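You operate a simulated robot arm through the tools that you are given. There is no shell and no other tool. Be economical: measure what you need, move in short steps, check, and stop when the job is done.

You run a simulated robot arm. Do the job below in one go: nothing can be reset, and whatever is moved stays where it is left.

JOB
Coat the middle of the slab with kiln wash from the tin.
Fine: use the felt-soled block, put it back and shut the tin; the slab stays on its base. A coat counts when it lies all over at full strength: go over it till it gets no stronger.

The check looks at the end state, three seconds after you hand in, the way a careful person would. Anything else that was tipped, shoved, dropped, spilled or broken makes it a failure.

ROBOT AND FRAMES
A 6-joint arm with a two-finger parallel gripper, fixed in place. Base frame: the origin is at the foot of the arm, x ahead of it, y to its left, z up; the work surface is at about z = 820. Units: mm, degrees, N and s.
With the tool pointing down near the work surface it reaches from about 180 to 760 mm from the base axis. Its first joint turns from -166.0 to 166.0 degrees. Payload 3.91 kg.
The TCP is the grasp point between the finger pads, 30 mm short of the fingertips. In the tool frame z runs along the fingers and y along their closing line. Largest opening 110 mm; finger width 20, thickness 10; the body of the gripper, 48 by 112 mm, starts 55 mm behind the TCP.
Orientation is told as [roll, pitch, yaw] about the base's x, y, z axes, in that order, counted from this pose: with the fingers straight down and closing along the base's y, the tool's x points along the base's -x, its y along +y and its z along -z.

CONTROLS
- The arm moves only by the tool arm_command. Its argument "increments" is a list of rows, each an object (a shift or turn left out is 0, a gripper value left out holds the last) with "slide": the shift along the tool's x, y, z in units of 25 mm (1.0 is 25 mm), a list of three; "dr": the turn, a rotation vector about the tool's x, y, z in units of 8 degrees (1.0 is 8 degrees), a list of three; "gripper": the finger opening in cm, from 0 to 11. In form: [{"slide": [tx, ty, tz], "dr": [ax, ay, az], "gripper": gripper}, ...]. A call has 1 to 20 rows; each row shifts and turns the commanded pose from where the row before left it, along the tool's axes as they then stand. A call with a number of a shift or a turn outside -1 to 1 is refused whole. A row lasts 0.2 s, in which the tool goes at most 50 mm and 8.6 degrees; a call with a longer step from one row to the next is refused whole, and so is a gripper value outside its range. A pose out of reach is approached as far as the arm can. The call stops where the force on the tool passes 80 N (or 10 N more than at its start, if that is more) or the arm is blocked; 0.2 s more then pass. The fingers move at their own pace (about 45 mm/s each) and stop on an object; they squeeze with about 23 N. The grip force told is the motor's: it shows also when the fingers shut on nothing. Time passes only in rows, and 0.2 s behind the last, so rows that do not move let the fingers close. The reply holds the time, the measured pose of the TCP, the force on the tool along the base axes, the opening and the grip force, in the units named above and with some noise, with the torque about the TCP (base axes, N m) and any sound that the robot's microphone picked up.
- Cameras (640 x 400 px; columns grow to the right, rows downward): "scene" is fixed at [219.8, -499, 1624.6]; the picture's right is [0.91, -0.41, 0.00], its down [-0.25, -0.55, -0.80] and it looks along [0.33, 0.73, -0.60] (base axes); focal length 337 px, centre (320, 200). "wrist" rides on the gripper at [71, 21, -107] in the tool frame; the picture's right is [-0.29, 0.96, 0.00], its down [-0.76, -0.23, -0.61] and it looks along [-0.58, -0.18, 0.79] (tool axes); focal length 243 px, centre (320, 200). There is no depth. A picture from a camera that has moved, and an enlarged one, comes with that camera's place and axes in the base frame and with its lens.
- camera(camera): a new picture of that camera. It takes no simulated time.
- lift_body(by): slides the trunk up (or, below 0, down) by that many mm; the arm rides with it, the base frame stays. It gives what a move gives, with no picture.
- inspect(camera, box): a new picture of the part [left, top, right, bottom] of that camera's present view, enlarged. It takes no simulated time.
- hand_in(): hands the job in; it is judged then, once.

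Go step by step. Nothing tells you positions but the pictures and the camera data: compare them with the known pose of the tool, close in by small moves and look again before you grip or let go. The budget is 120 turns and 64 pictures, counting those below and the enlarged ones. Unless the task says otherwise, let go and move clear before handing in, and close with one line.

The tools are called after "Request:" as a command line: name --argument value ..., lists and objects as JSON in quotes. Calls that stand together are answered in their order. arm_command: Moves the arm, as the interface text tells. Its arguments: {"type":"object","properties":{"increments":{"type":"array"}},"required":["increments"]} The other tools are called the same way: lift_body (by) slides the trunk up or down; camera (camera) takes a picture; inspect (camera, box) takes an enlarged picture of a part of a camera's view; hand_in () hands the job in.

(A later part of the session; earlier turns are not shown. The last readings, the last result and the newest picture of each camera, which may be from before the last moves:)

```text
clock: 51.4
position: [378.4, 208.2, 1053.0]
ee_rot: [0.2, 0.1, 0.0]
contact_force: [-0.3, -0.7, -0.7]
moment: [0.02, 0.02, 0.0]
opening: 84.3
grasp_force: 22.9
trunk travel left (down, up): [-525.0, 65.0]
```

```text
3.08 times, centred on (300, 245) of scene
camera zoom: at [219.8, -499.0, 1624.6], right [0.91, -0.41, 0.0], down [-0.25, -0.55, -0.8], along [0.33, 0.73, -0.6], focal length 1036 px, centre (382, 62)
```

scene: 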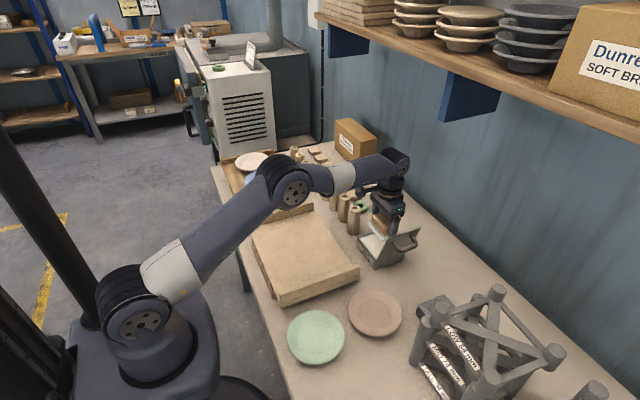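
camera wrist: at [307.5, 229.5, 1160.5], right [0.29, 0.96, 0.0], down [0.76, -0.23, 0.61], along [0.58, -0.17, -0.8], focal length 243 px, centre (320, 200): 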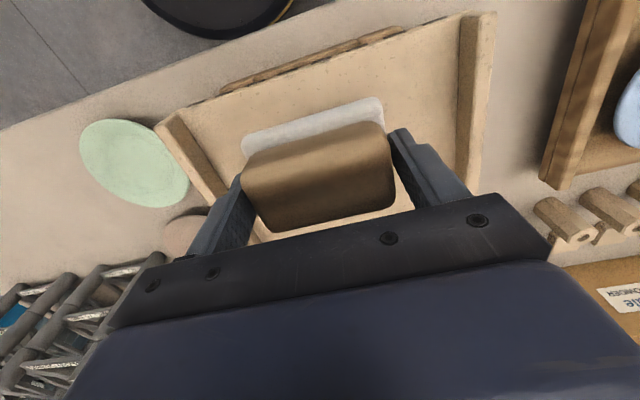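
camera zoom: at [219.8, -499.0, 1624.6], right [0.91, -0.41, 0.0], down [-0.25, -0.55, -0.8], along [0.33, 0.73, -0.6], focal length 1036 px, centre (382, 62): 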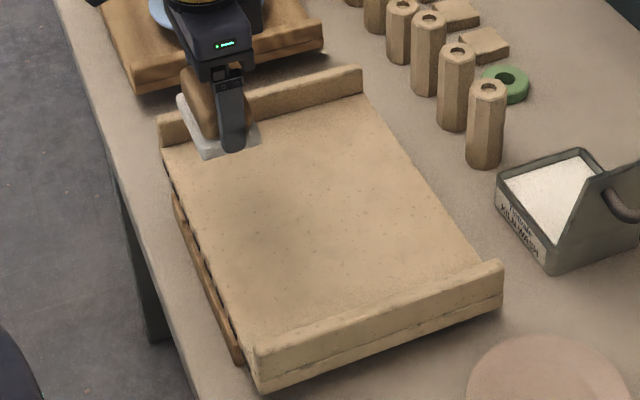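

The slab height isn't certain from pictures alone, so I'll lower the block onto the slab's middle and let contact tell me.

Request:
arm_command --increments '[{"slide": [-0.776, -0.06, 0.8]}, {"slide": [-0.776, -0.06, 0.8]}, {"slide": [-0.776, -0.06, 0.8]}, {"slide": [-0.776, -0.06, 0.8]}, {"slide": [-0.776, -0.06, 0.8]}, {"slide": [0, 0, 0.6]}, {}]'

Request:
arm_command --increments '[{"slide": [0, 0, 0.16]}, {"slide": [0, 0, 0.16]}, {"slide": [0, 0, 0.16]}, {"slide": [0, 0, 0.16]}]'

```text
clock: 53.0
position: [473.1, 201.5, 936.9]
ee_rot: [0.1, 0.2, -0.1]
contact_force: [0.0, -0.4, -1.1]
moment: [-0.02, 0.02, 0.02]
opening: 84.3
grasp_force: 23.4
trunk travel left (down, up): [-525.0, 65.0]
```

```text
clock: 54.0
position: [473.5, 200.2, 921.4]
ee_rot: [0.1, 0.1, 0.0]
contact_force: [0.4, 0.7, -0.4]
moment: [0.03, -0.03, 0.01]
opening: 84.0
grasp_force: 23.0
trunk travel left (down, up): [-525.0, 65.0]
```

Request:
arm_command --increments '[{"slide": [0, 0, 0.12]}, {"slide": [0, 0, 0.12]}, {"slide": [0, 0, 0.12]}]'

Request:
arm_command --increments '[{"slide": [0, 0, 0.08]}, {"slide": [0, 0, 0.08]}]'

```text
clock: 54.8
position: [474.5, 200.4, 914.9]
ee_rot: [0.3, -0.2, 0.0]
contact_force: [-1.8, 0.4, 24.0]
moment: [0.03, 0.06, 0.01]
opening: 84.9
grasp_force: 22.9
trunk travel left (down, up): [-525.0, 65.0]
```

```text
clock: 55.4
position: [473.5, 200.2, 908.7]
ee_rot: [0.2, -0.1, 0.0]
contact_force: [2.4, 0.0, 23.0]
moment: [-0.07, -0.08, 0.04]
opening: 84.5
grasp_force: 22.8
trunk travel left (down, up): [-525.0, 65.0]
```

Contact was at TCP z ≈ 916, so the slab surface is at about z 872; pressing further slid the block about 6 mm up in the grip. I'll lighten the pressure and try a first stroke along x through the middle.

Request:
arm_command --increments '[{"slide": [0, 0, -0.1]}, {"slide": [0.6, 0, 0]}, {"slide": [0.6, 0, 0]}, {"slide": [0.6, 0, 0]}, {"slide": [0.6, 0, 0]}, {"slide": [0.6, 0, 0]}, {"slide": [0.6, 0, 0]}, {}]'

Request:
arm_command --increments '[{"slide": [-0.6, 0, 0]}, {"slide": [-0.6, 0, 0]}, {"slide": [-0.6, 0, 0]}, {"slide": [-0.6, 0, 0]}, {"slide": [-0.6, 0, 0]}, {"slide": [-0.6, 0, 0]}, {"slide": [-0.6, 0, 0]}, {"slide": [-0.6, 0, 0]}, {"slide": [-0.6, 0, 0]}, {"slide": [-0.6, 0, 0]}, {"slide": [-0.6, 0, 0]}, {}]'

Request:
inspect --camera "scene" --box '[220, 180, 380, 310]'

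```text
clock: 57.2
position: [382.7, 200.5, 910.1]
ee_rot: [0.0, 0.0, 0.0]
contact_force: [-1.0, 0.2, -0.7]
moment: [0.02, -0.02, 0.0]
opening: 84.2
grasp_force: 22.5
trunk travel left (down, up): [-525.0, 65.0]
```

```text
clock: 59.8
position: [550.2, 199.5, 909.0]
ee_rot: [0.1, 0.0, 0.0]
contact_force: [-0.6, 0.4, -0.8]
moment: [-0.05, 0.01, -0.04]
opening: 84.3
grasp_force: 22.9
trunk travel left (down, up): [-525.0, 65.0]
```

```text
3.08 times, centred on (300, 245) of scene
camera zoom: at [219.8, -499.0, 1624.6], right [0.91, -0.41, 0.0], down [-0.25, -0.55, -0.8], along [0.33, 0.73, -0.6], focal length 1036 px, centre (382, 62)
```

zoom: 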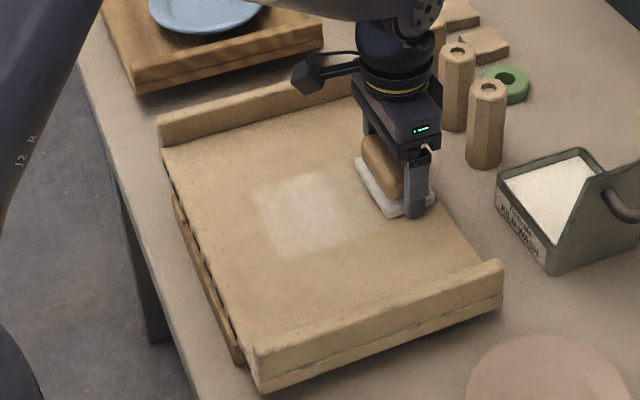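

The press left a patch, but after easing off the felt is just floating clear. I'll find a light contact.

Request:
arm_command --increments '[{"slide": [0.2, 0, 0.04]}]'

Request:
arm_command --increments '[{"slide": [0.2, 0, 0.04]}]'

Request:
arm_command --increments '[{"slide": [0.2, 0, 0.03]}]'

```text
clock: 60.2
position: [545.1, 201.1, 909.1]
ee_rot: [0.1, 0.1, 0.0]
contact_force: [-0.1, -0.4, -0.6]
moment: [0.04, -0.01, -0.01]
opening: 84.3
grasp_force: 23.4
trunk travel left (down, up): [-525.0, 65.0]
```

```text
clock: 60.6
position: [540.0, 201.2, 908.3]
ee_rot: [0.2, 0.1, 0.1]
contact_force: [0.4, 0.5, 3.9]
moment: [-0.03, -0.12, 0.03]
opening: 84.2
grasp_force: 23.3
trunk travel left (down, up): [-525.0, 65.0]
```

```text
clock: 61.0
position: [536.3, 200.5, 908.6]
ee_rot: [0.2, 0.0, 0.0]
contact_force: [3.6, -0.6, 10.7]
moment: [-0.12, -0.04, 0.05]
opening: 84.4
grasp_force: 22.8
trunk travel left (down, up): [-525.0, 65.0]
```

Contact is about 10 N. I'll stroke the full x width at y = 200 and look.

Request:
arm_command --increments '[{"slide": [0.8, 0, 0]}, {"slide": [0.8, 0, 0]}, {"slide": [0.8, 0, 0]}, {"slide": [0.8, 0, 0]}, {"slide": [0.8, 0, 0]}, {"slide": [0.8, 0, 0]}, {"slide": [0.8, 0, 0]}, {"slide": [0.8, 0, 0]}, {}]'

Request:
arm_command --increments '[{"slide": [-0.8, 0, 0]}, {"slide": [-0.8, 0, 0]}, {"slide": [-0.8, 0, 0]}, {"slide": [-0.8, 0, 0]}, {"slide": [-0.8, 0, 0]}, {"slide": [-0.8, 0, 0]}, {"slide": [-0.8, 0, 0]}, {"slide": [-0.8, 0, 0]}, {"slide": [-0.8, 0, 0]}, {}]'

Request:
inspect --camera "scene" --box '[220, 180, 380, 310]'

```text
clock: 63.0
position: [374.2, 200.6, 907.8]
ee_rot: [0.1, 0.0, 0.0]
contact_force: [5.9, 0.0, 20.9]
moment: [0.05, -0.25, 0.0]
opening: 84.3
grasp_force: 23.6
trunk travel left (down, up): [-525.0, 65.0]
```

```text
clock: 65.2
position: [554.4, 201.3, 907.4]
ee_rot: [0.1, 0.0, 0.2]
contact_force: [-3.3, 1.0, 13.5]
moment: [-0.2, 0.47, -0.05]
opening: 84.5
grasp_force: 23.1
trunk travel left (down, up): [-525.0, 65.0]
```

```text
3.08 times, centred on (300, 245) of scene
camera zoom: at [219.8, -499.0, 1624.6], right [0.91, -0.41, 0.0], down [-0.25, -0.55, -0.8], along [0.33, 0.73, -0.6], focal length 1036 px, centre (382, 62)
```

zoom: 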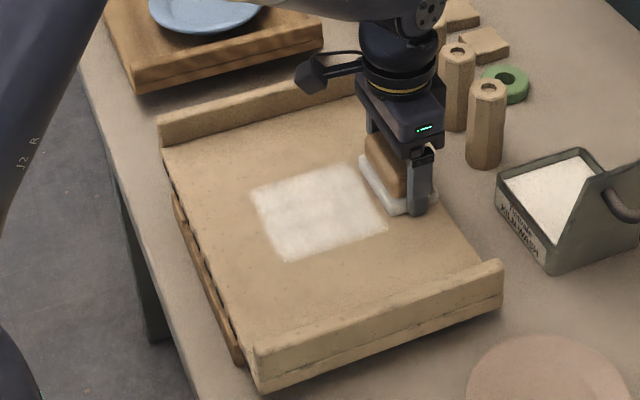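

The coat has sharp borders at about x 416–517, so the "middle" is a bounded patch. I'll stroke at shifted y to find how far it extends in that direction.

Request:
arm_command --increments '[{"slide": [0, 0.8, 0]}, {"slide": [0.3, 0.8, 0]}, {"slide": [0.8, 0, 0]}, {"slide": [0.8, 0, 0]}, {"slide": [0.8, 0, 0]}, {"slide": [0.8, 0, 0]}, {"slide": [0.8, 0, 0]}, {"slide": [0.8, 0, 0]}, {"slide": [0.8, 0, 0]}, {}]'

Request:
arm_command --increments '[{"slide": [0, -0.8, 0]}, {"slide": [0, -0.8, 0]}, {"slide": [0, -0.8, 0]}, {"slide": [0, -0.8, 0]}, {"slide": [-0.8, 0, 0]}, {"slide": [-0.8, 0, 0]}, {"slide": [-0.8, 0, 0]}, {"slide": [-0.8, 0, 0]}, {"slide": [-0.8, 0, 0]}, {"slide": [-0.8, 0, 0]}, {"slide": [-0.8, 0, 0]}, {"slide": [-0.4, 0, 0]}, {}]'

Request:
inspect --camera "scene" --box '[220, 180, 380, 310]'

```text
clock: 67.4
position: [405.8, 240.0, 908.0]
ee_rot: [0.0, 0.3, 0.0]
contact_force: [-1.0, 0.1, -0.6]
moment: [0.0, -0.02, 0.01]
opening: 84.4
grasp_force: 23.0
trunk travel left (down, up): [-525.0, 65.0]
```

```text
clock: 70.2
position: [556.3, 159.6, 907.7]
ee_rot: [0.1, 0.0, 0.0]
contact_force: [-4.3, 0.5, 12.3]
moment: [0.15, 0.06, 0.01]
opening: 84.3
grasp_force: 23.1
trunk travel left (down, up): [-525.0, 65.0]
```

```text
3.08 times, centred on (300, 245) of scene
camera zoom: at [219.8, -499.0, 1624.6], right [0.91, -0.41, 0.0], down [-0.25, -0.55, -0.8], along [0.33, 0.73, -0.6], focal length 1036 px, centre (382, 62)
```

zoom: 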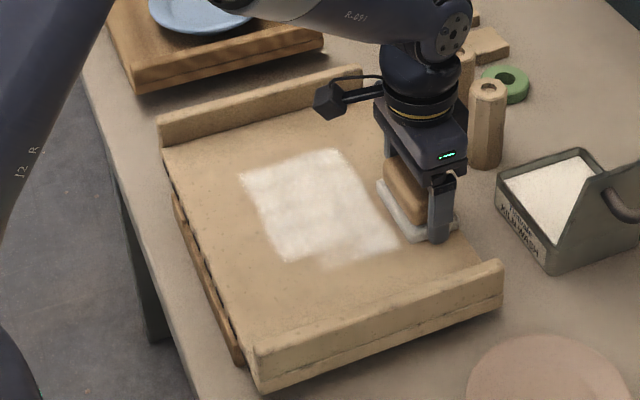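

The patch reaches further in y as well, and the left-lower part lost contact. I'll press slightly more and stroke at y 160 and y 115.

Request:
arm_command --increments '[{"slide": [0.4, 0, 0.06]}, {"slide": [0.8, 0, 0]}, {"slide": [0.8, 0, 0]}, {"slide": [0.8, 0, 0]}, {"slide": [0.8, 0, 0]}, {"slide": [0.8, 0, 0]}, {"slide": [0.8, 0, 0]}, {"slide": [0.8, 0, 0]}, {}]'

Request:
arm_command --increments '[{"slide": [0, -0.9, 0]}, {"slide": [0, -0.9, 0]}, {"slide": [-0.8, 0, 0]}, {"slide": [-0.8, 0, 0]}, {"slide": [-0.8, 0, 0]}, {"slide": [-0.8, 0, 0]}, {"slide": [-0.8, 0, 0]}, {"slide": [-0.8, 0, 0]}, {"slide": [-0.8, 0, 0]}, {}]'

Request:
inspect --camera "scene" --box '[220, 180, 380, 310]'

```text
clock: 72.2
position: [404.9, 159.8, 905.4]
ee_rot: [0.2, 0.1, -0.1]
contact_force: [4.4, 0.1, 18.5]
moment: [0.11, -0.33, -0.02]
opening: 84.3
grasp_force: 22.9
trunk travel left (down, up): [-525.0, 65.0]
```

```text
clock: 74.4
position: [548.6, 115.2, 905.3]
ee_rot: [0.1, -0.1, 0.0]
contact_force: [-1.6, 1.0, 8.3]
moment: [-0.25, 0.29, -0.04]
opening: 84.3
grasp_force: 23.3
trunk travel left (down, up): [-525.0, 65.0]
```

```text
3.08 times, centred on (300, 245) of scene
camera zoom: at [219.8, -499.0, 1624.6], right [0.91, -0.41, 0.0], down [-0.25, -0.55, -0.8], along [0.33, 0.73, -0.6], focal length 1036 px, centre (382, 62)
```

zoom: 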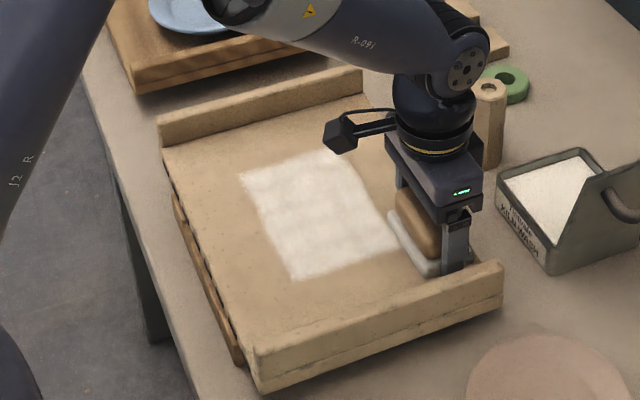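

The lower border is now sharp at about y 122. Next I'll go over the whole patch in lanes, including a higher lane to find the top border.

Request:
arm_command --increments '[{"slide": [0, 0.8, 0.02]}, {"slide": [0, 0.6, 0]}, {"slide": [0.85, 0, 0]}, {"slide": [0.85, 0, 0]}, {"slide": [0.85, 0, 0]}, {"slide": [0.85, 0, 0]}, {"slide": [0.85, 0, 0]}, {"slide": [0.85, 0, 0]}, {"slide": [0.85, 0, 0]}, {"slide": [0, 0.9, 0]}, {"slide": [0, 0.9, 0]}, {"slide": [-0.85, 0, 0]}, {"slide": [-0.85, 0, 0]}, {"slide": [-0.85, 0, 0]}, {"slide": [-0.85, 0, 0]}, {"slide": [-0.85, 0, 0]}, {"slide": [-0.85, 0, 0]}, {"slide": [-0.85, 0, 0]}]'

Request:
arm_command --increments '[{"slide": [0, 0.9, 0]}, {"slide": [0, 0.9, 0]}, {"slide": [0, 0.9, 0.02]}, {"slide": [0.85, 0, 0.02]}, {"slide": [0.85, 0, 0]}, {"slide": [0.85, 0, 0]}, {"slide": [0.85, 0, 0]}, {"slide": [0.85, 0, 0]}, {"slide": [0.85, 0, 0]}, {"slide": [0.85, 0, 0]}, {"slide": [0, -0.6, 0]}, {"slide": [-0.85, 0, 0]}, {"slide": [-0.85, 0, 0]}, {"slide": [-0.85, 0, 0]}, {"slide": [-0.85, 0, 0]}, {"slide": [-0.85, 0, 0]}, {"slide": [-0.85, 0, 0]}, {"slide": [-0.85, 0, 0]}]'

Request:
inspect --camera "scene" --box '[220, 180, 380, 310]'

```text
clock: 78.2
position: [545.5, 196.8, 906.1]
ee_rot: [0.1, 0.1, -0.1]
contact_force: [-0.2, -0.3, -0.1]
moment: [-0.01, 0.0, 0.06]
opening: 84.4
grasp_force: 23.2
trunk travel left (down, up): [-525.0, 65.0]
```

```text
clock: 82.0
position: [545.7, 247.8, 904.7]
ee_rot: [0.1, 0.0, 0.0]
contact_force: [-6.3, 0.7, 12.7]
moment: [-0.57, 0.34, -0.37]
opening: 84.3
grasp_force: 23.0
trunk travel left (down, up): [-525.0, 65.0]
```

```text
3.08 times, centred on (300, 245) of scene
camera zoom: at [219.8, -499.0, 1624.6], right [0.91, -0.41, 0.0], down [-0.25, -0.55, -0.8], along [0.33, 0.73, -0.6], focal length 1036 px, centre (382, 62)
```

zoom: 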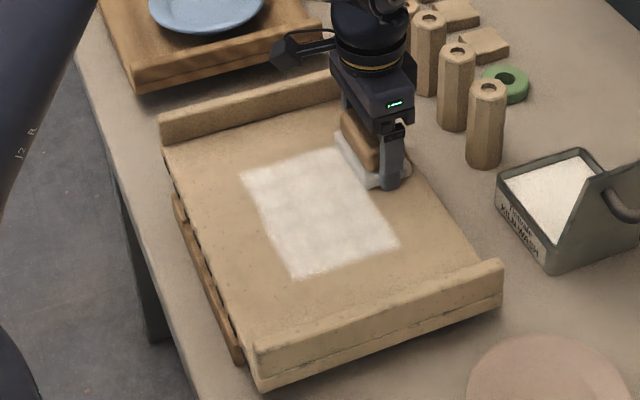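

The patch's borders are now known: about x 414–518, y 122–278. The block has crept up in the grip (tips nearly at the slab), so I'll set it on the bare slab here, regrip 10 mm higher, then reload with wash.

Request:
arm_command --increments '[{"slide": [0, 0, -0.08]}, {"gripper": 9.4}, {}, {}, {"slide": [0, 0, -0.2]}, {"slide": [0, 0, -0.2]}, {"gripper": 0}, {}, {}, {}, {}]'

Request:
inspect --camera "scene" --box '[290, 180, 370, 240]'

```text
clock: 84.4
position: [547.3, 247.9, 917.2]
ee_rot: [0.1, 0.1, 0.0]
contact_force: [0.4, -0.2, 0.1]
moment: [0.02, 0.01, 0.01]
opening: 84.3
grasp_force: 22.7
trunk travel left (down, up): [-525.0, 65.0]
```

```text
6.67 times, centred on (330, 210) of scene
camera zoom: at [219.8, -499.0, 1624.6], right [0.91, -0.41, 0.0], down [-0.25, -0.55, -0.8], along [0.33, 0.73, -0.6], focal length 2244 px, centre (253, 133)
```

zoom: 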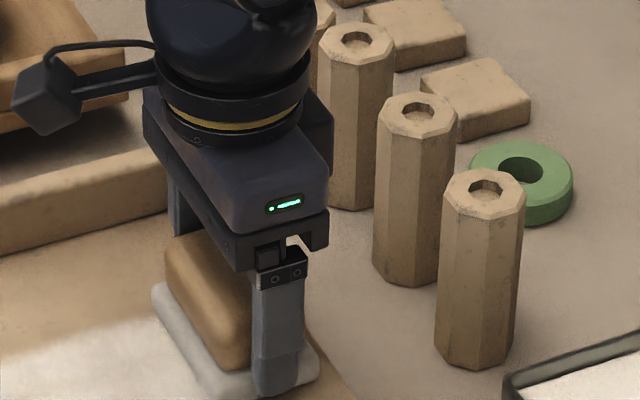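

Regripped at the right height. I'll raise and go reload over the tin.

Request:
arm_command --increments '[{"slide": [0, 0, -0.9]}, {"slide": [0, 0, -0.9]}, {"slide": [0, 0, -0.9]}, {"slide": [-0.957, -0.703, 0]}, {"slide": [-0.957, -0.703, 0]}, {"slide": [-0.957, -0.703, 0]}, {"slide": [-0.957, -0.703, 0]}, {"slide": [-0.957, -0.703, 0]}, {"slide": [-0.957, -0.703, 0]}, {"slide": [-0.957, -0.703, 0]}, {}, {"slide": [0, 0, 0.7]}, {"slide": [0, 0, 0.7]}, {"slide": [0, 0, 0.7]}, {}]'

Request:
inspect --camera "wrist" --box '[180, 20, 440, 220]'

```text
clock: 87.6
position: [714.1, 126.1, 930.4]
ee_rot: [0.2, 0.1, 0.0]
contact_force: [-0.3, 1.1, -0.7]
moment: [-0.01, -0.01, 0.01]
opening: 84.3
grasp_force: 23.3
trunk travel left (down, up): [-525.0, 65.0]
```

```text
2.00 times, centred on (310, 120) of wrist
camera zoom: at [644.0, 147.1, 1038.3], right [0.29, 0.96, 0.0], down [0.76, -0.23, 0.61], along [0.58, -0.17, -0.8], focal length 485 px, centre (340, 360)
```

zoom: 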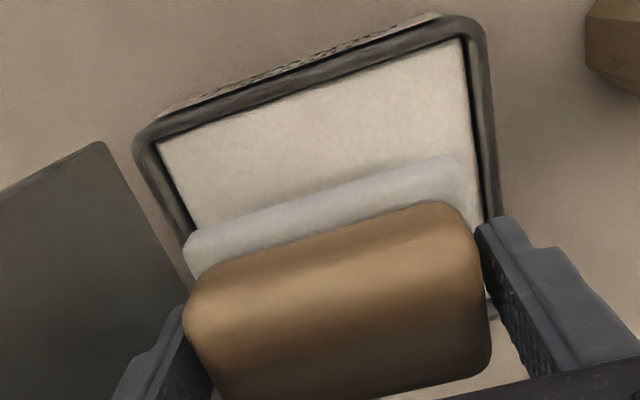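

Request:
arm_command --increments '[{"slide": [0, -0.03, 0.25]}, {"slide": [0, 0, 0.25]}, {"slide": [0, 0, 0.25]}, {"slide": [0, 0, 0.25]}, {"slide": [0, 0, 0.08]}]'

Request:
arm_command --increments '[{"slide": [0, 0, 0.06]}]'

```text
clock: 88.8
position: [714.7, 123.1, 902.9]
ee_rot: [0.0, 0.0, 0.0]
contact_force: [-0.2, 0.1, -0.2]
moment: [-0.01, 0.02, 0.01]
opening: 84.1
grasp_force: 22.8
trunk travel left (down, up): [-525.0, 65.0]
```

```text
clock: 89.2
position: [714.6, 123.1, 901.7]
ee_rot: [0.1, 0.1, 0.0]
contact_force: [0.2, 0.5, -1.7]
moment: [0.0, -0.01, 0.02]
opening: 84.3
grasp_force: 23.1
trunk travel left (down, up): [-525.0, 65.0]
```

Request:
arm_command --increments '[{"slide": [0, 0, 0.06]}, {}]'

Request:
arm_command --increments '[{"slide": [0, 0, 0.04]}, {"slide": [0, 0, 0.02]}, {}, {}]'

```text
clock: 89.8
position: [713.9, 124.6, 900.9]
ee_rot: [0.1, 0.2, 0.1]
contact_force: [-0.4, -0.1, -1.4]
moment: [0.0, -0.03, -0.01]
opening: 84.2
grasp_force: 22.7
trunk travel left (down, up): [-525.0, 65.0]
```

```text
clock: 90.8
position: [713.5, 124.1, 898.9]
ee_rot: [0.1, 0.2, 0.0]
contact_force: [0.0, 0.3, -0.5]
moment: [0.03, -0.01, -0.02]
opening: 84.5
grasp_force: 22.6
trunk travel left (down, up): [-525.0, 65.0]
```

Request:
arm_command --increments '[{"slide": [0, 0, 0.06]}, {}]'

Request:
arm_command --increments '[{"slide": [0, 0, 0.06]}, {}]'

```text
clock: 91.4
position: [714.0, 124.9, 898.5]
ee_rot: [0.1, 0.1, 0.0]
contact_force: [0.2, 0.1, -0.4]
moment: [-0.03, 0.02, -0.03]
opening: 84.1
grasp_force: 23.1
trunk travel left (down, up): [-525.0, 65.0]
```

```text
clock: 92.0
position: [713.6, 124.4, 896.5]
ee_rot: [0.1, 0.2, 0.0]
contact_force: [-0.5, -0.3, 0.3]
moment: [-0.12, 0.08, -0.02]
opening: 84.3
grasp_force: 23.2
trunk travel left (down, up): [-525.0, 65.0]
```

Request:
arm_command --increments '[{"slide": [0, 0, 0.06]}, {}]'

Request:
arm_command --increments '[{"slide": [0.2, 0, 0.03]}, {"slide": [-0.2, 0, 0]}, {"slide": [-0.2, 0, 0]}, {"slide": [0.2, 0, 0]}, {}]'

```text
clock: 92.6
position: [713.9, 124.8, 896.8]
ee_rot: [0.2, -0.1, 0.1]
contact_force: [0.2, 0.9, 13.0]
moment: [-0.13, 0.41, -0.04]
opening: 84.6
grasp_force: 23.1
trunk travel left (down, up): [-525.0, 65.0]
```

```text
clock: 93.8
position: [714.7, 124.2, 896.6]
ee_rot: [0.3, -0.3, 0.1]
contact_force: [8.8, 0.2, 19.8]
moment: [0.03, -0.51, 0.0]
opening: 84.2
grasp_force: 23.3
trunk travel left (down, up): [-525.0, 65.0]
```

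Loaded again. Back to the slab's bare spot beside the patch.

Request:
arm_command --increments '[{"slide": [0, 0, -0.4]}, {"slide": [0, 0, -0.8]}, {"slide": [0, 0, -0.9]}, {"slide": [0, 0, -0.9]}, {"slide": [0.994, 0.663, 0]}, {"slide": [0.994, 0.663, 0]}, {"slide": [0.994, 0.663, 0]}, {"slide": [0.994, 0.663, 0]}, {"slide": [0.994, 0.663, 0]}, {"slide": [0.994, 0.663, 0]}, {"slide": [0.994, 0.663, 0]}, {"slide": [0, 0, 0.7]}, {"slide": [0, 0, 0.5]}, {"slide": [0, 0, 0.3]}, {}]'

Request:
arm_command --increments '[{"slide": [0, 0, 0.1]}, {"slide": [0, 0, 0.1]}, {}]'

```text
clock: 97.0
position: [539.3, 241.8, 932.5]
ee_rot: [0.1, 0.1, 0.1]
contact_force: [-0.5, 0.5, -1.2]
moment: [-0.02, 0.02, 0.0]
opening: 84.3
grasp_force: 22.8
trunk travel left (down, up): [-525.0, 65.0]
```

```text
clock: 97.8
position: [540.2, 241.3, 926.8]
ee_rot: [0.1, 0.1, 0.0]
contact_force: [0.0, -0.2, -1.0]
moment: [0.02, 0.01, 0.01]
opening: 84.3
grasp_force: 23.1
trunk travel left (down, up): [-525.0, 65.0]
```

Request:
arm_command --increments '[{"slide": [0, 0, 0.12]}, {"slide": [0, 0, 0.12]}, {"slide": [0, 0, 0.06]}, {}]'

Request:
arm_command --increments '[{"slide": [0, 0, 0.08]}, {}]'

```text
clock: 98.8
position: [539.7, 240.8, 919.5]
ee_rot: [0.2, 0.1, 0.1]
contact_force: [-0.4, -0.1, -0.8]
moment: [0.01, 0.0, 0.02]
opening: 84.3
grasp_force: 22.8
trunk travel left (down, up): [-525.0, 65.0]
```

```text
clock: 99.4
position: [539.9, 240.6, 917.1]
ee_rot: [0.1, 0.1, 0.0]
contact_force: [0.9, -0.6, -0.4]
moment: [-0.03, -0.01, -0.04]
opening: 84.4
grasp_force: 23.0
trunk travel left (down, up): [-525.0, 65.0]
```

Request:
arm_command --increments '[{"slide": [0, 0, 0.06]}, {}]'

Request:
arm_command --increments '[{"slide": [0, 0, 0.06]}, {}]'

```text
clock: 100.0
position: [539.7, 240.6, 915.6]
ee_rot: [0.1, 0.2, 0.0]
contact_force: [-0.6, -0.1, -1.6]
moment: [-0.01, 0.02, -0.01]
opening: 84.2
grasp_force: 22.6
trunk travel left (down, up): [-525.0, 65.0]
```

```text
clock: 100.6
position: [540.5, 241.4, 915.9]
ee_rot: [0.1, 0.0, 0.1]
contact_force: [-0.5, -0.2, 4.3]
moment: [-0.06, -0.06, 0.0]
opening: 84.3
grasp_force: 22.3
trunk travel left (down, up): [-525.0, 65.0]
```

Request:
arm_command --increments '[{"slide": [0, 0, 0.06]}, {"slide": [0.83, 0, 0]}, {"slide": [0.83, 0, 0]}, {"slide": [0.83, 0, 0]}, {"slide": [0.83, 0, 0]}, {"slide": [0.83, 0, 0]}, {"slide": [0.83, 0, 0]}, {"slide": [0.83, 0, 0]}, {"slide": [0, -0.8, 0]}, {"slide": [0, -0.8, 0]}, {"slide": [-0.83, 0, 0]}, {"slide": [-0.83, 0, 0]}, {"slide": [-0.83, 0, 0]}, {"slide": [-0.83, 0, 0]}, {"slide": [-0.83, 0, 0]}, {"slide": [-0.83, 0, 0]}, {"slide": [-0.83, 0, 0]}]'

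Request:
arm_command --increments '[{"slide": [0, -0.8, 0]}, {"slide": [0, -0.8, 0.02]}, {"slide": [0.83, 0, 0]}, {"slide": [0.83, 0, 0]}, {"slide": [0.83, 0, 0]}, {"slide": [0.83, 0, 0]}, {"slide": [0.83, 0, 0]}, {"slide": [0.83, 0, 0]}, {"slide": [0.83, 0, 0]}, {"slide": [-0.83, 0, 0]}, {"slide": [-0.83, 0, 0]}, {"slide": [-0.83, 0, 0]}, {"slide": [-0.83, 0, 0]}, {"slide": [-0.83, 0, 0]}, {"slide": [-0.83, 0, 0]}, {"slide": [-0.83, 0, 0]}]'

Request:
inspect --camera "scene" --box '[260, 210, 340, 270]'

```text
clock: 104.2
position: [540.3, 200.3, 912.2]
ee_rot: [0.1, 0.1, 0.0]
contact_force: [-0.9, -1.1, 2.3]
moment: [-0.13, 0.12, -0.01]
opening: 84.3
grasp_force: 22.8
trunk travel left (down, up): [-525.0, 65.0]
```

```text
clock: 107.6
position: [540.2, 158.9, 912.3]
ee_rot: [0.2, 0.2, 0.0]
contact_force: [-0.5, 0.3, -0.5]
moment: [-0.01, 0.0, 0.03]
opening: 84.1
grasp_force: 23.3
trunk travel left (down, up): [-525.0, 65.0]
```

```text
6.67 times, centred on (300, 240) of scene
camera zoom: at [219.8, -499.0, 1624.6], right [0.91, -0.41, 0.0], down [-0.25, -0.55, -0.8], along [0.33, 0.73, -0.6], focal length 2244 px, centre (453, -67)
```

zoom: 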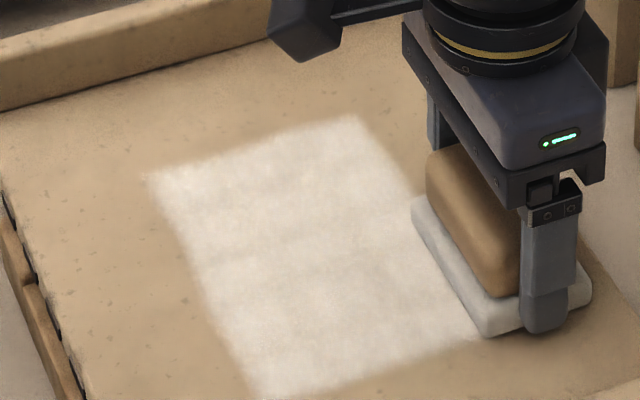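

The coat is getting denser but still mottled. I'll re-establish pressure and repeat, following a slight slope in z to keep the force even.

Request:
arm_command --increments '[{"slide": [0, 0, 0.06]}, {}]'

Request:
arm_command --increments '[{"slide": [0, 0, 0.04]}, {}]'

```text
clock: 108.2
position: [538.8, 159.4, 911.1]
ee_rot: [0.1, 0.1, 0.1]
contact_force: [1.1, -0.1, 1.9]
moment: [-0.09, 0.08, -0.02]
opening: 84.5
grasp_force: 22.8
trunk travel left (down, up): [-525.0, 65.0]
```

```text
clock: 108.8
position: [540.7, 159.4, 910.7]
ee_rot: [0.1, -0.1, 0.0]
contact_force: [-1.0, -1.6, 10.6]
moment: [-0.36, 0.27, 0.02]
opening: 84.3
grasp_force: 23.1
trunk travel left (down, up): [-525.0, 65.0]
```

Request:
arm_command --increments '[{"slide": [0.83, 0, 0]}, {"slide": [0.83, 0, 0]}, {"slide": [0.83, 0, -0.007]}, {"slide": [0.83, 0, -0.007]}, {"slide": [0.83, 0, -0.007]}, {"slide": [0.83, 0, -0.007]}, {"slide": [0.83, 0, -0.007]}, {}]'

Request:
arm_command --increments '[{"slide": [-0.83, 0, 0.005]}, {"slide": [-0.83, 0, 0.005]}, {"slide": [-0.83, 0, 0.005]}, {"slide": [-0.83, 0, 0.005]}, {"slide": [-0.83, 0, 0.005]}, {"slide": [-0.83, 0, 0.005]}, {"slide": [-0.83, 0, 0.005]}, {}]'

```text
clock: 110.6
position: [394.1, 160.0, 910.1]
ee_rot: [0.1, 0.2, 0.0]
contact_force: [0.6, -0.4, 9.0]
moment: [0.27, -0.37, -0.03]
opening: 84.4
grasp_force: 22.6
trunk travel left (down, up): [-525.0, 65.0]
```

```text
clock: 112.4
position: [540.7, 161.0, 909.7]
ee_rot: [0.1, 0.1, -0.1]
contact_force: [0.4, 0.6, 2.2]
moment: [-0.09, 0.06, 0.04]
opening: 84.5
grasp_force: 22.3
trunk travel left (down, up): [-525.0, 65.0]
```

Request:
arm_command --increments '[{"slide": [0, 0.8, 0.03]}, {"slide": [0, 0.8, 0.02]}, {"slide": [0.83, 0, 0]}, {"slide": [0.83, 0, 0]}, {"slide": [0.83, 0, 0]}, {"slide": [0.83, 0, -0.005]}, {"slide": [0.83, 0, -0.005]}, {"slide": [0.83, 0, -0.005]}, {"slide": [0.83, 0, -0.005]}, {}, {"slide": [-0.83, 0, 0.005]}, {"slide": [-0.83, 0, 0.005]}, {"slide": [-0.83, 0, 0.005]}, {"slide": [-0.83, 0, 0.005]}, {"slide": [-0.83, 0, 0.005]}, {"slide": [-0.83, 0, 0.005]}, {"slide": [-0.83, 0, 0.005]}]'

Request:
arm_command --increments '[{"slide": [0, 0.8, 0.03]}, {"slide": [0, 0.8, 0.02]}, {"slide": [0.83, 0, 0]}, {"slide": [0.83, 0, 0]}, {"slide": [0.83, 0, 0]}, {"slide": [0.83, 0, -0.005]}, {"slide": [0.83, 0, -0.005]}, {"slide": [0.83, 0, -0.005]}, {"slide": [0.83, 0, -0.005]}, {}, {"slide": [-0.83, 0, 0.005]}, {"slide": [-0.83, 0, 0.005]}, {"slide": [-0.83, 0, 0.005]}, {"slide": [-0.83, 0, 0.005]}, {"slide": [-0.83, 0, 0.005]}, {"slide": [-0.83, 0, 0.005]}, {"slide": [-0.83, 0, 0.005]}]'

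Request:
inspect --camera "scene" --box '[260, 210, 340, 270]'

```text
clock: 116.0
position: [539.4, 200.9, 909.9]
ee_rot: [0.1, 0.0, 0.1]
contact_force: [-0.8, 0.1, 5.3]
moment: [-0.11, 0.15, -0.08]
opening: 84.2
grasp_force: 23.3
trunk travel left (down, up): [-525.0, 65.0]
```

```text
clock: 119.6
position: [539.6, 240.4, 907.5]
ee_rot: [0.1, 0.2, 0.1]
contact_force: [0.2, -0.7, -1.3]
moment: [-0.05, 0.0, 0.02]
opening: 84.2
grasp_force: 23.4
trunk travel left (down, up): [-525.0, 65.0]
```

```text
6.67 times, centred on (300, 240) of scene
camera zoom: at [219.8, -499.0, 1624.6], right [0.91, -0.41, 0.0], down [-0.25, -0.55, -0.8], along [0.33, 0.73, -0.6], focal length 2244 px, centre (453, -67)
```

zoom: 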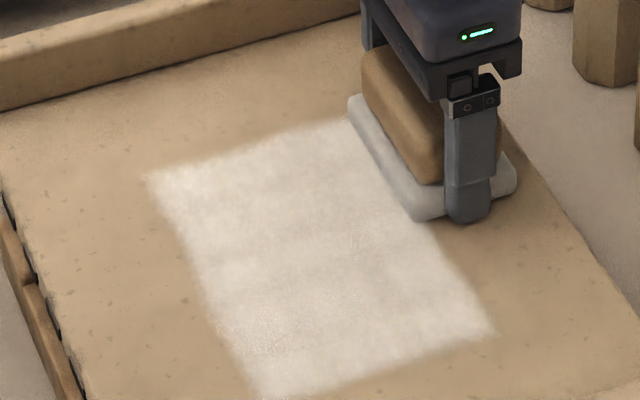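

The lower part looks dense, while the upper lane lost contact. I'll regrip higher here and reload for another full round.

Request:
arm_command --increments '[{"slide": [0, 0, 0.02]}, {"gripper": 9.4}, {}, {}, {"slide": [0, 0, -0.2]}, {"slide": [0, 0, -0.16]}, {"gripper": 0}, {}, {}, {}, {}]'

Request:
arm_command --increments '[{"slide": [0, 0, -0.9]}, {"slide": [0, 0, -0.9]}, {"slide": [-0.994, -0.663, 0]}, {"slide": [-0.994, -0.663, 0]}, {"slide": [-0.994, -0.663, 0]}, {"slide": [-0.994, -0.663, 0]}, {"slide": [-0.994, -0.663, 0]}, {"slide": [-0.994, -0.663, 0]}, {"slide": [-0.994, -0.663, 0]}, {}, {"slide": [0, 0, 0.7]}, {"slide": [0, 0, 0.7]}, {"slide": [0, 0, 0.5]}, {"slide": [0, 0, 0.25]}, {}]'

```text
clock: 122.0
position: [540.0, 240.9, 915.9]
ee_rot: [0.1, 0.0, 0.0]
contact_force: [0.4, 0.2, 0.3]
moment: [0.07, 0.02, -0.02]
opening: 84.2
grasp_force: 23.2
trunk travel left (down, up): [-525.0, 65.0]
```

```text
clock: 125.2
position: [714.7, 123.6, 904.8]
ee_rot: [0.0, 0.0, 0.1]
contact_force: [-0.3, -0.3, -0.6]
moment: [0.02, 0.01, 0.02]
opening: 84.3
grasp_force: 23.0
trunk travel left (down, up): [-525.0, 65.0]
```

Request:
arm_command --increments '[{"slide": [0, 0, 0.16]}, {"slide": [0, 0, 0.16]}, {}]'

Request:
arm_command --increments '[{"slide": [0, 0, 0.08]}, {}]'

```text
clock: 126.0
position: [713.7, 125.2, 899.1]
ee_rot: [0.1, 0.2, 0.0]
contact_force: [-0.2, 0.1, -0.9]
moment: [0.03, 0.01, 0.0]
opening: 84.2
grasp_force: 23.0
trunk travel left (down, up): [-525.0, 65.0]
```

```text
clock: 126.6
position: [714.0, 123.8, 896.2]
ee_rot: [0.1, 0.0, 0.1]
contact_force: [-0.3, 0.6, 4.1]
moment: [0.03, 0.14, 0.02]
opening: 84.2
grasp_force: 23.2
trunk travel left (down, up): [-525.0, 65.0]
```

Request:
arm_command --increments '[{"slide": [0.2, 0, 0.05]}, {"slide": [-0.2, 0, 0]}, {"slide": [-0.2, 0, 0]}, {"slide": [0.2, 0, 0]}, {}]'

Request:
arm_command --increments '[{"slide": [0, 0, -0.5]}, {"slide": [0, 0, -0.9]}, {"slide": [0, 0, -0.9]}, {"slide": [0, 0, -0.7]}, {"slide": [0.994, 0.663, 0]}, {"slide": [0.994, 0.663, 0]}, {"slide": [0.994, 0.663, 0]}, {"slide": [0.994, 0.663, 0]}, {"slide": [0.994, 0.663, 0]}, {"slide": [0.994, 0.663, 0]}, {"slide": [0.994, 0.663, 0]}, {"slide": [0, 0, 0.9]}, {"slide": [0, 0, 0.7]}, {"slide": [0, 0, 0.3]}, {"slide": [0, 0, 0.14]}, {}]'

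```text
clock: 127.8
position: [715.5, 124.0, 896.7]
ee_rot: [0.2, -0.3, 0.0]
contact_force: [8.2, -0.8, 17.4]
moment: [-0.04, 0.16, 0.03]
opening: 84.5
grasp_force: 23.0
trunk travel left (down, up): [-525.0, 65.0]
```

```text
clock: 131.2
position: [539.8, 239.4, 919.1]
ee_rot: [0.2, 0.1, 0.1]
contact_force: [1.4, -0.5, -1.1]
moment: [0.05, -0.01, 0.0]
opening: 84.3
grasp_force: 23.1
trunk travel left (down, up): [-525.0, 65.0]
```

Request:
arm_command --increments '[{"slide": [0, 0, 0.1]}, {"slide": [0, 0, 0.08]}, {}]'

Request:
arm_command --increments '[{"slide": [0, 0, 0.05]}, {}]'

```text
clock: 132.0
position: [540.2, 241.0, 916.0]
ee_rot: [0.0, 0.1, 0.0]
contact_force: [-0.6, -0.4, 4.9]
moment: [-0.06, -0.07, 0.0]
opening: 84.3
grasp_force: 23.2
trunk travel left (down, up): [-525.0, 65.0]
```

```text
clock: 132.6
position: [540.1, 241.1, 915.7]
ee_rot: [0.2, -0.1, 0.0]
contact_force: [-0.3, 0.2, 21.2]
moment: [-0.12, 0.23, 0.05]
opening: 84.3
grasp_force: 23.3
trunk travel left (down, up): [-525.0, 65.0]
```

Request:
arm_command --increments '[{"slide": [0.83, 0.2, -0.015]}, {"slide": [0.83, 0.2, -0.007]}, {"slide": [0.83, 0, -0.007]}, {"slide": [0.83, 0, -0.007]}, {"slide": [0.83, 0, -0.007]}, {"slide": [0.83, 0, -0.005]}, {"slide": [0.83, 0, -0.005]}, {}]'

Request:
arm_command --increments '[{"slide": [-0.83, 0, 0.007]}, {"slide": [-0.83, 0, 0.007]}, {"slide": [-0.83, 0, 0.007]}, {"slide": [-0.83, 0, 0.007]}, {"slide": [-0.83, 0, 0.007]}, {"slide": [-0.83, 0, 0.007]}, {"slide": [-0.83, 0, 0.007]}, {}]'

```text
clock: 134.4
position: [395.5, 249.6, 914.5]
ee_rot: [0.1, 0.0, -0.1]
contact_force: [2.0, 0.2, 16.1]
moment: [0.03, -0.22, 0.02]
opening: 84.4
grasp_force: 23.2
trunk travel left (down, up): [-525.0, 65.0]
```

```text
clock: 136.2
position: [539.7, 249.5, 914.3]
ee_rot: [0.0, 0.1, 0.1]
contact_force: [0.1, -0.2, -0.5]
moment: [0.01, -0.02, 0.02]
opening: 84.4
grasp_force: 22.5
trunk travel left (down, up): [-525.0, 65.0]
```

Request:
arm_command --increments '[{"slide": [0, -0.9, 0.05]}, {"slide": [0, -0.9, 0.03]}, {}]'

Request:
arm_command --increments '[{"slide": [0.83, 0, -0.005]}, {"slide": [0.83, 0, -0.008]}, {"slide": [0.83, 0, -0.008]}, {"slide": [0.83, 0, -0.008]}, {"slide": [0.83, 0, -0.008]}, {"slide": [0.83, 0, -0.008]}, {"slide": [0.83, 0, -0.008]}, {"slide": [-0.83, 0, 0.009]}, {"slide": [-0.83, 0, 0.009]}, {"slide": [-0.83, 0, 0.009]}, {"slide": [-0.83, 0, 0.009]}, {"slide": [-0.83, 0, 0.009]}, {"slide": [-0.83, 0, 0.009]}, {"slide": [-0.83, 0, 0.009]}, {}]'

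```text
clock: 137.0
position: [540.1, 205.9, 915.2]
ee_rot: [0.3, -0.2, 0.1]
contact_force: [0.4, 4.6, 20.9]
moment: [0.22, 0.33, -0.04]
opening: 84.6
grasp_force: 23.5
trunk travel left (down, up): [-525.0, 65.0]
```

```text
clock: 140.2
position: [538.9, 205.2, 913.8]
ee_rot: [0.2, -0.1, 0.1]
contact_force: [-2.5, -0.2, 13.9]
moment: [-0.15, 0.3, -0.01]
opening: 84.4
grasp_force: 23.4
trunk travel left (down, up): [-525.0, 65.0]
```

Good, contact held both ways. Now the lower lane, the same way.

Request:
arm_command --increments '[{"slide": [0, -0.9, 0]}, {"slide": [0, -0.9, 0.02]}, {}]'

Request:
arm_command --increments '[{"slide": [0.83, 0, -0.005]}, {"slide": [0.83, 0, -0.008]}, {"slide": [0.83, 0, -0.008]}, {"slide": [0.83, 0, -0.008]}, {"slide": [0.83, 0, -0.008]}, {"slide": [0.83, 0, -0.008]}, {"slide": [0.83, 0, -0.008]}, {"slide": [-0.83, 0, 0.009]}, {"slide": [-0.83, 0, 0.009]}, {"slide": [-0.83, 0, 0.009]}, {"slide": [-0.83, 0, 0.009]}, {"slide": [-0.83, 0, 0.009]}, {"slide": [-0.83, 0, 0.009]}, {"slide": [-0.83, 0, 0.009]}, {}]'

Request:
inspect --camera "scene" --box '[260, 210, 340, 270]'

```text
clock: 141.0
position: [540.8, 159.9, 913.3]
ee_rot: [0.2, -0.1, 0.1]
contact_force: [0.6, 7.9, 23.3]
moment: [0.39, 0.03, -0.06]
opening: 84.2
grasp_force: 23.0
trunk travel left (down, up): [-525.0, 65.0]
```

```text
clock: 144.2
position: [541.4, 159.1, 912.3]
ee_rot: [0.1, 0.1, -0.1]
contact_force: [-0.3, -0.9, -0.6]
moment: [0.01, 0.0, -0.02]
opening: 84.2
grasp_force: 23.5
trunk travel left (down, up): [-525.0, 65.0]
```

```text
6.67 times, centred on (300, 240) of scene
camera zoom: at [219.8, -499.0, 1624.6], right [0.91, -0.41, 0.0], down [-0.25, -0.55, -0.8], along [0.33, 0.73, -0.6], focal length 2244 px, centre (453, -67)
```

zoom: 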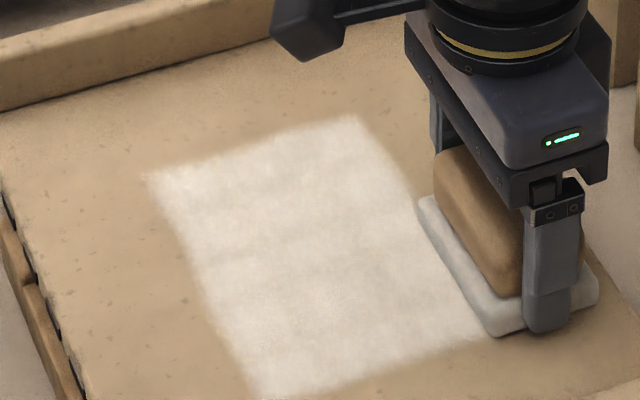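

Brighter and more even. I'll do one more reload and full round to make sure it is saturated.

Request:
arm_command --increments '[{"slide": [0, 0, -0.9]}, {"slide": [0, 0, -0.9]}, {"slide": [-0.99, -0.2, 0]}, {"slide": [-0.99, -0.2, 0]}, {"slide": [-0.99, -0.2, 0]}, {"slide": [-0.99, -0.2, 0]}, {"slide": [-0.99, -0.2, 0]}, {"slide": [-0.99, -0.2, 0]}, {"slide": [-0.99, -0.2, 0]}, {}, {"slide": [0, 0, 0.8]}, {"slide": [0, 0, 0.8]}, {"slide": [0, 0, 0.6]}, {"slide": [0, 0, 0.2]}, {}]'

Request:
arm_command --increments '[{"slide": [0, 0, 0.1]}, {"slide": [0, 0, 0.06]}, {}]'

```text
clock: 147.4
position: [714.4, 125.5, 895.1]
ee_rot: [0.0, 0.1, 0.1]
contact_force: [0.4, 0.1, -0.7]
moment: [-0.01, 0.0, -0.06]
opening: 84.2
grasp_force: 23.6
trunk travel left (down, up): [-525.0, 65.0]
```

```text
clock: 148.2
position: [715.2, 125.6, 893.4]
ee_rot: [0.1, 0.0, 0.0]
contact_force: [2.4, 0.5, 8.0]
moment: [-0.1, 0.06, 0.02]
opening: 84.4
grasp_force: 22.9
trunk travel left (down, up): [-525.0, 65.0]
```

Request:
arm_command --increments '[{"slide": [0.2, 0, 0.03]}, {"slide": [-0.2, 0, 0]}, {"slide": [-0.2, 0, 0]}, {"slide": [0.2, 0, 0]}, {}]'

Request:
arm_command --increments '[{"slide": [0, 0, -0.5]}, {"slide": [0, 0, -0.9]}, {"slide": [0, 0, -0.9]}, {"slide": [0, 0, -0.8]}, {"slide": [0.994, 0.714, 0]}, {"slide": [0.994, 0.714, 0]}, {"slide": [0.994, 0.714, 0]}, {"slide": [0.994, 0.714, 0]}, {"slide": [0.994, 0.714, 0]}, {"slide": [0.994, 0.714, 0]}, {"slide": [0.994, 0.714, 0]}, {"slide": [0, 0, 0.9]}, {"slide": [0, 0, 0.7]}, {"slide": [0, 0, 0.4]}, {"slide": [0, 0, 0.2]}, {}]'

```text
clock: 149.4
position: [714.3, 125.7, 891.8]
ee_rot: [0.1, -0.2, 0.1]
contact_force: [7.8, -0.5, 20.8]
moment: [-0.05, -0.02, -0.01]
opening: 84.5
grasp_force: 22.7
trunk travel left (down, up): [-525.0, 65.0]
```

```text
clock: 152.8
position: [539.5, 249.0, 913.9]
ee_rot: [0.1, 0.1, 0.0]
contact_force: [-1.4, -0.2, -1.2]
moment: [0.05, 0.0, 0.0]
opening: 84.3
grasp_force: 22.9
trunk travel left (down, up): [-525.0, 65.0]
```

Request:
arm_command --increments '[{"slide": [0, 0, 0.08]}, {"slide": [0, 0, 0.06]}, {}]'

Request:
arm_command --increments '[{"slide": [0, 0, 0.04]}, {}]'

```text
clock: 153.6
position: [538.5, 250.0, 911.8]
ee_rot: [0.2, 0.0, 0.1]
contact_force: [1.0, 1.6, 9.5]
moment: [-0.1, -0.13, 0.05]
opening: 84.7
grasp_force: 22.7
trunk travel left (down, up): [-525.0, 65.0]
```

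```text
clock: 154.2
position: [538.7, 249.6, 911.9]
ee_rot: [0.3, -0.1, 0.1]
contact_force: [0.6, 3.7, 25.1]
moment: [0.17, 0.01, 0.0]
opening: 84.0
grasp_force: 23.1
trunk travel left (down, up): [-525.0, 65.0]
```

Request:
arm_command --increments '[{"slide": [0.83, 0, -0.012]}, {"slide": [0.83, 0, -0.008]}, {"slide": [0.83, 0, -0.008]}, {"slide": [0.83, 0, -0.008]}, {"slide": [0.83, 0, -0.008]}, {"slide": [0.83, 0, -0.008]}, {"slide": [0.83, 0, -0.008]}, {"slide": [-0.83, 0, 0.01]}, {"slide": [-0.83, 0, 0.01]}, {"slide": [-0.83, 0, 0.01]}, {"slide": [-0.83, 0, 0.01]}, {"slide": [-0.83, 0, 0.01]}, {"slide": [-0.83, 0, 0.01]}, {"slide": [-0.83, 0, 0.01]}, {}]'

Request:
arm_command --increments '[{"slide": [0, -0.9, 0.02]}, {"slide": [0, -0.9, 0.02]}, {}]'

```text
clock: 157.4
position: [539.8, 248.5, 909.9]
ee_rot: [0.2, -0.1, 0.0]
contact_force: [-6.3, 0.8, 19.9]
moment: [0.04, 0.24, -0.03]
opening: 84.3
grasp_force: 22.9
trunk travel left (down, up): [-525.0, 65.0]
```

```text
clock: 158.2
position: [538.9, 204.7, 910.1]
ee_rot: [0.2, -0.2, 0.1]
contact_force: [2.8, 8.8, 23.6]
moment: [0.36, -0.07, 0.06]
opening: 84.3
grasp_force: 23.4
trunk travel left (down, up): [-525.0, 65.0]
```

Request:
arm_command --increments '[{"slide": [0.83, 0, -0.01]}, {"slide": [0.83, 0, -0.008]}, {"slide": [0.83, 0, -0.008]}, {"slide": [0.83, 0, -0.008]}, {"slide": [0.83, 0, -0.008]}, {"slide": [0.83, 0, -0.008]}, {"slide": [0.83, 0, -0.008]}, {"slide": [-0.83, 0, 0.01]}, {"slide": [-0.83, 0, 0.01]}, {"slide": [-0.83, 0, 0.01]}, {"slide": [-0.83, 0, 0.01]}, {"slide": [-0.83, 0, 0.01]}, {"slide": [-0.83, 0, 0.01]}, {"slide": [-0.83, 0, 0.01]}, {"slide": [0, -0.9, 0]}, {"slide": [0, -0.9, 0.02]}, {}]'

Request:
arm_command --increments '[{"slide": [0.83, 0, -0.005]}, {"slide": [0.83, 0, -0.008]}, {"slide": [0.83, 0, -0.008]}, {"slide": [0.83, 0, -0.008]}, {"slide": [0.83, 0, -0.008]}, {"slide": [0.83, 0, -0.008]}, {"slide": [0.83, 0, -0.008]}, {"slide": [-0.83, 0, 0.01]}, {"slide": [-0.83, 0, 0.01]}, {"slide": [-0.83, 0, 0.01]}, {"slide": [-0.83, 0, 0.01]}, {"slide": [-0.83, 0, 0.01]}, {"slide": [-0.83, 0, 0.01]}, {"slide": [-0.83, 0, 0.01]}, {}]'

Request:
inspect --camera "scene" --box '[260, 210, 340, 270]'

```text
clock: 161.8
position: [539.0, 158.5, 909.3]
ee_rot: [0.2, -0.1, -0.1]
contact_force: [2.0, 4.1, 15.4]
moment: [0.29, 0.12, -0.06]
opening: 84.5
grasp_force: 23.0
trunk travel left (down, up): [-525.0, 65.0]
```

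```text
clock: 165.0
position: [540.8, 159.4, 908.3]
ee_rot: [0.1, 0.0, -0.1]
contact_force: [0.5, -0.9, 3.5]
moment: [-0.01, 0.01, -0.04]
opening: 84.5
grasp_force: 23.2
trunk travel left (down, up): [-525.0, 65.0]
```

```text
6.67 times, centred on (300, 240) of scene
camera zoom: at [219.8, -499.0, 1624.6], right [0.91, -0.41, 0.0], down [-0.25, -0.55, -0.8], along [0.33, 0.73, -0.6], focal length 2244 px, centre (453, -67)
```

zoom: 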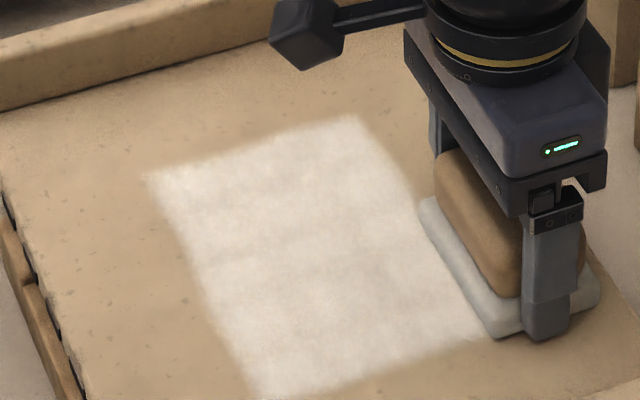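

The upper part got brighter too, so it wasn't saturated yet. I'll regrip, reload, and do another round on intermediate lanes.

Request:
arm_command --increments '[{"slide": [0, 0, -0.01]}, {"gripper": 9.4}, {}, {}, {"slide": [0, 0, -0.2]}, {"slide": [0, 0, -0.1]}, {"gripper": 0}, {}, {}, {}, {}]'

Request:
arm_command --increments '[{"slide": [0, 0, -0.9]}, {"slide": [0, 0, -0.9]}, {"slide": [-0.99, -0.2, 0]}, {"slide": [-0.99, -0.2, 0]}, {"slide": [-0.99, -0.2, 0]}, {"slide": [-0.99, -0.2, 0]}, {"slide": [-0.99, -0.2, 0]}, {"slide": [-0.99, -0.2, 0]}, {"slide": [-0.99, -0.2, 0]}, {}, {"slide": [0, 0, 0.8]}, {"slide": [0, 0, 0.8]}, {"slide": [0, 0, 0.6]}, {"slide": [0, 0, 0.2]}, {}]'

Request:
arm_command --increments '[{"slide": [0, 0, 0.1]}, {"slide": [0, 0, 0.06]}, {}]'

```text
clock: 167.4
position: [539.1, 159.5, 915.7]
ee_rot: [0.2, 0.1, 0.0]
contact_force: [-0.4, -0.4, -0.4]
moment: [-0.03, 0.01, 0.0]
opening: 84.7
grasp_force: 23.0
trunk travel left (down, up): [-525.0, 65.0]
```

```text
clock: 170.6
position: [713.1, 125.1, 900.2]
ee_rot: [0.0, 0.1, 0.1]
contact_force: [0.1, 0.5, 0.1]
moment: [0.03, 0.0, 0.01]
opening: 84.2
grasp_force: 23.0
trunk travel left (down, up): [-525.0, 65.0]
```

```text
clock: 171.4
position: [712.6, 125.8, 897.8]
ee_rot: [0.1, 0.1, -0.1]
contact_force: [0.0, 1.1, 1.8]
moment: [0.01, 0.04, 0.01]
opening: 84.2
grasp_force: 22.9
trunk travel left (down, up): [-525.0, 65.0]
```

Request:
arm_command --increments '[{"slide": [0.1, 0, 0.06]}, {"slide": [-0.2, 0, 0]}, {"slide": [-0.2, 0, 0]}, {"slide": [0.2, 0, 0]}, {}]'

Request:
arm_command --increments '[{"slide": [0, 0, -0.5]}, {"slide": [0, 0, -0.9]}, {"slide": [0, 0, -0.9]}, {"slide": [0, 0, -0.8]}, {"slide": [0.994, 0.757, 0]}, {"slide": [0.994, 0.757, 0]}, {"slide": [0.994, 0.757, 0]}, {"slide": [0.994, 0.757, 0]}, {"slide": [0.994, 0.757, 0]}, {"slide": [0.994, 0.757, 0]}, {"slide": [0.994, 0.757, 0]}, {"slide": [0, 0, 0.9]}, {"slide": [0, 0, 0.7]}, {"slide": [0, 0, 0.4]}, {"slide": [0, 0, 0.2]}, {}]'

Request:
arm_command --increments '[{"slide": [0, 0, 0.06]}, {"slide": [0, 0, 0.04]}, {}]'

```text
clock: 172.6
position: [715.5, 124.7, 896.6]
ee_rot: [0.1, -0.1, -0.1]
contact_force: [4.9, 0.1, 13.2]
moment: [-0.07, 0.09, 0.02]
opening: 84.3
grasp_force: 23.0
trunk travel left (down, up): [-525.0, 65.0]
```

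```text
clock: 176.0
position: [541.1, 257.3, 917.8]
ee_rot: [0.1, 0.1, 0.0]
contact_force: [-0.2, 0.1, -1.3]
moment: [-0.02, 0.0, 0.04]
opening: 84.1
grasp_force: 22.6
trunk travel left (down, up): [-525.0, 65.0]
```

```text
clock: 176.8
position: [539.5, 256.5, 915.3]
ee_rot: [0.0, 0.0, -0.1]
contact_force: [0.1, 0.9, 2.3]
moment: [0.01, -0.12, 0.02]
opening: 84.2
grasp_force: 23.1
trunk travel left (down, up): [-525.0, 65.0]
```

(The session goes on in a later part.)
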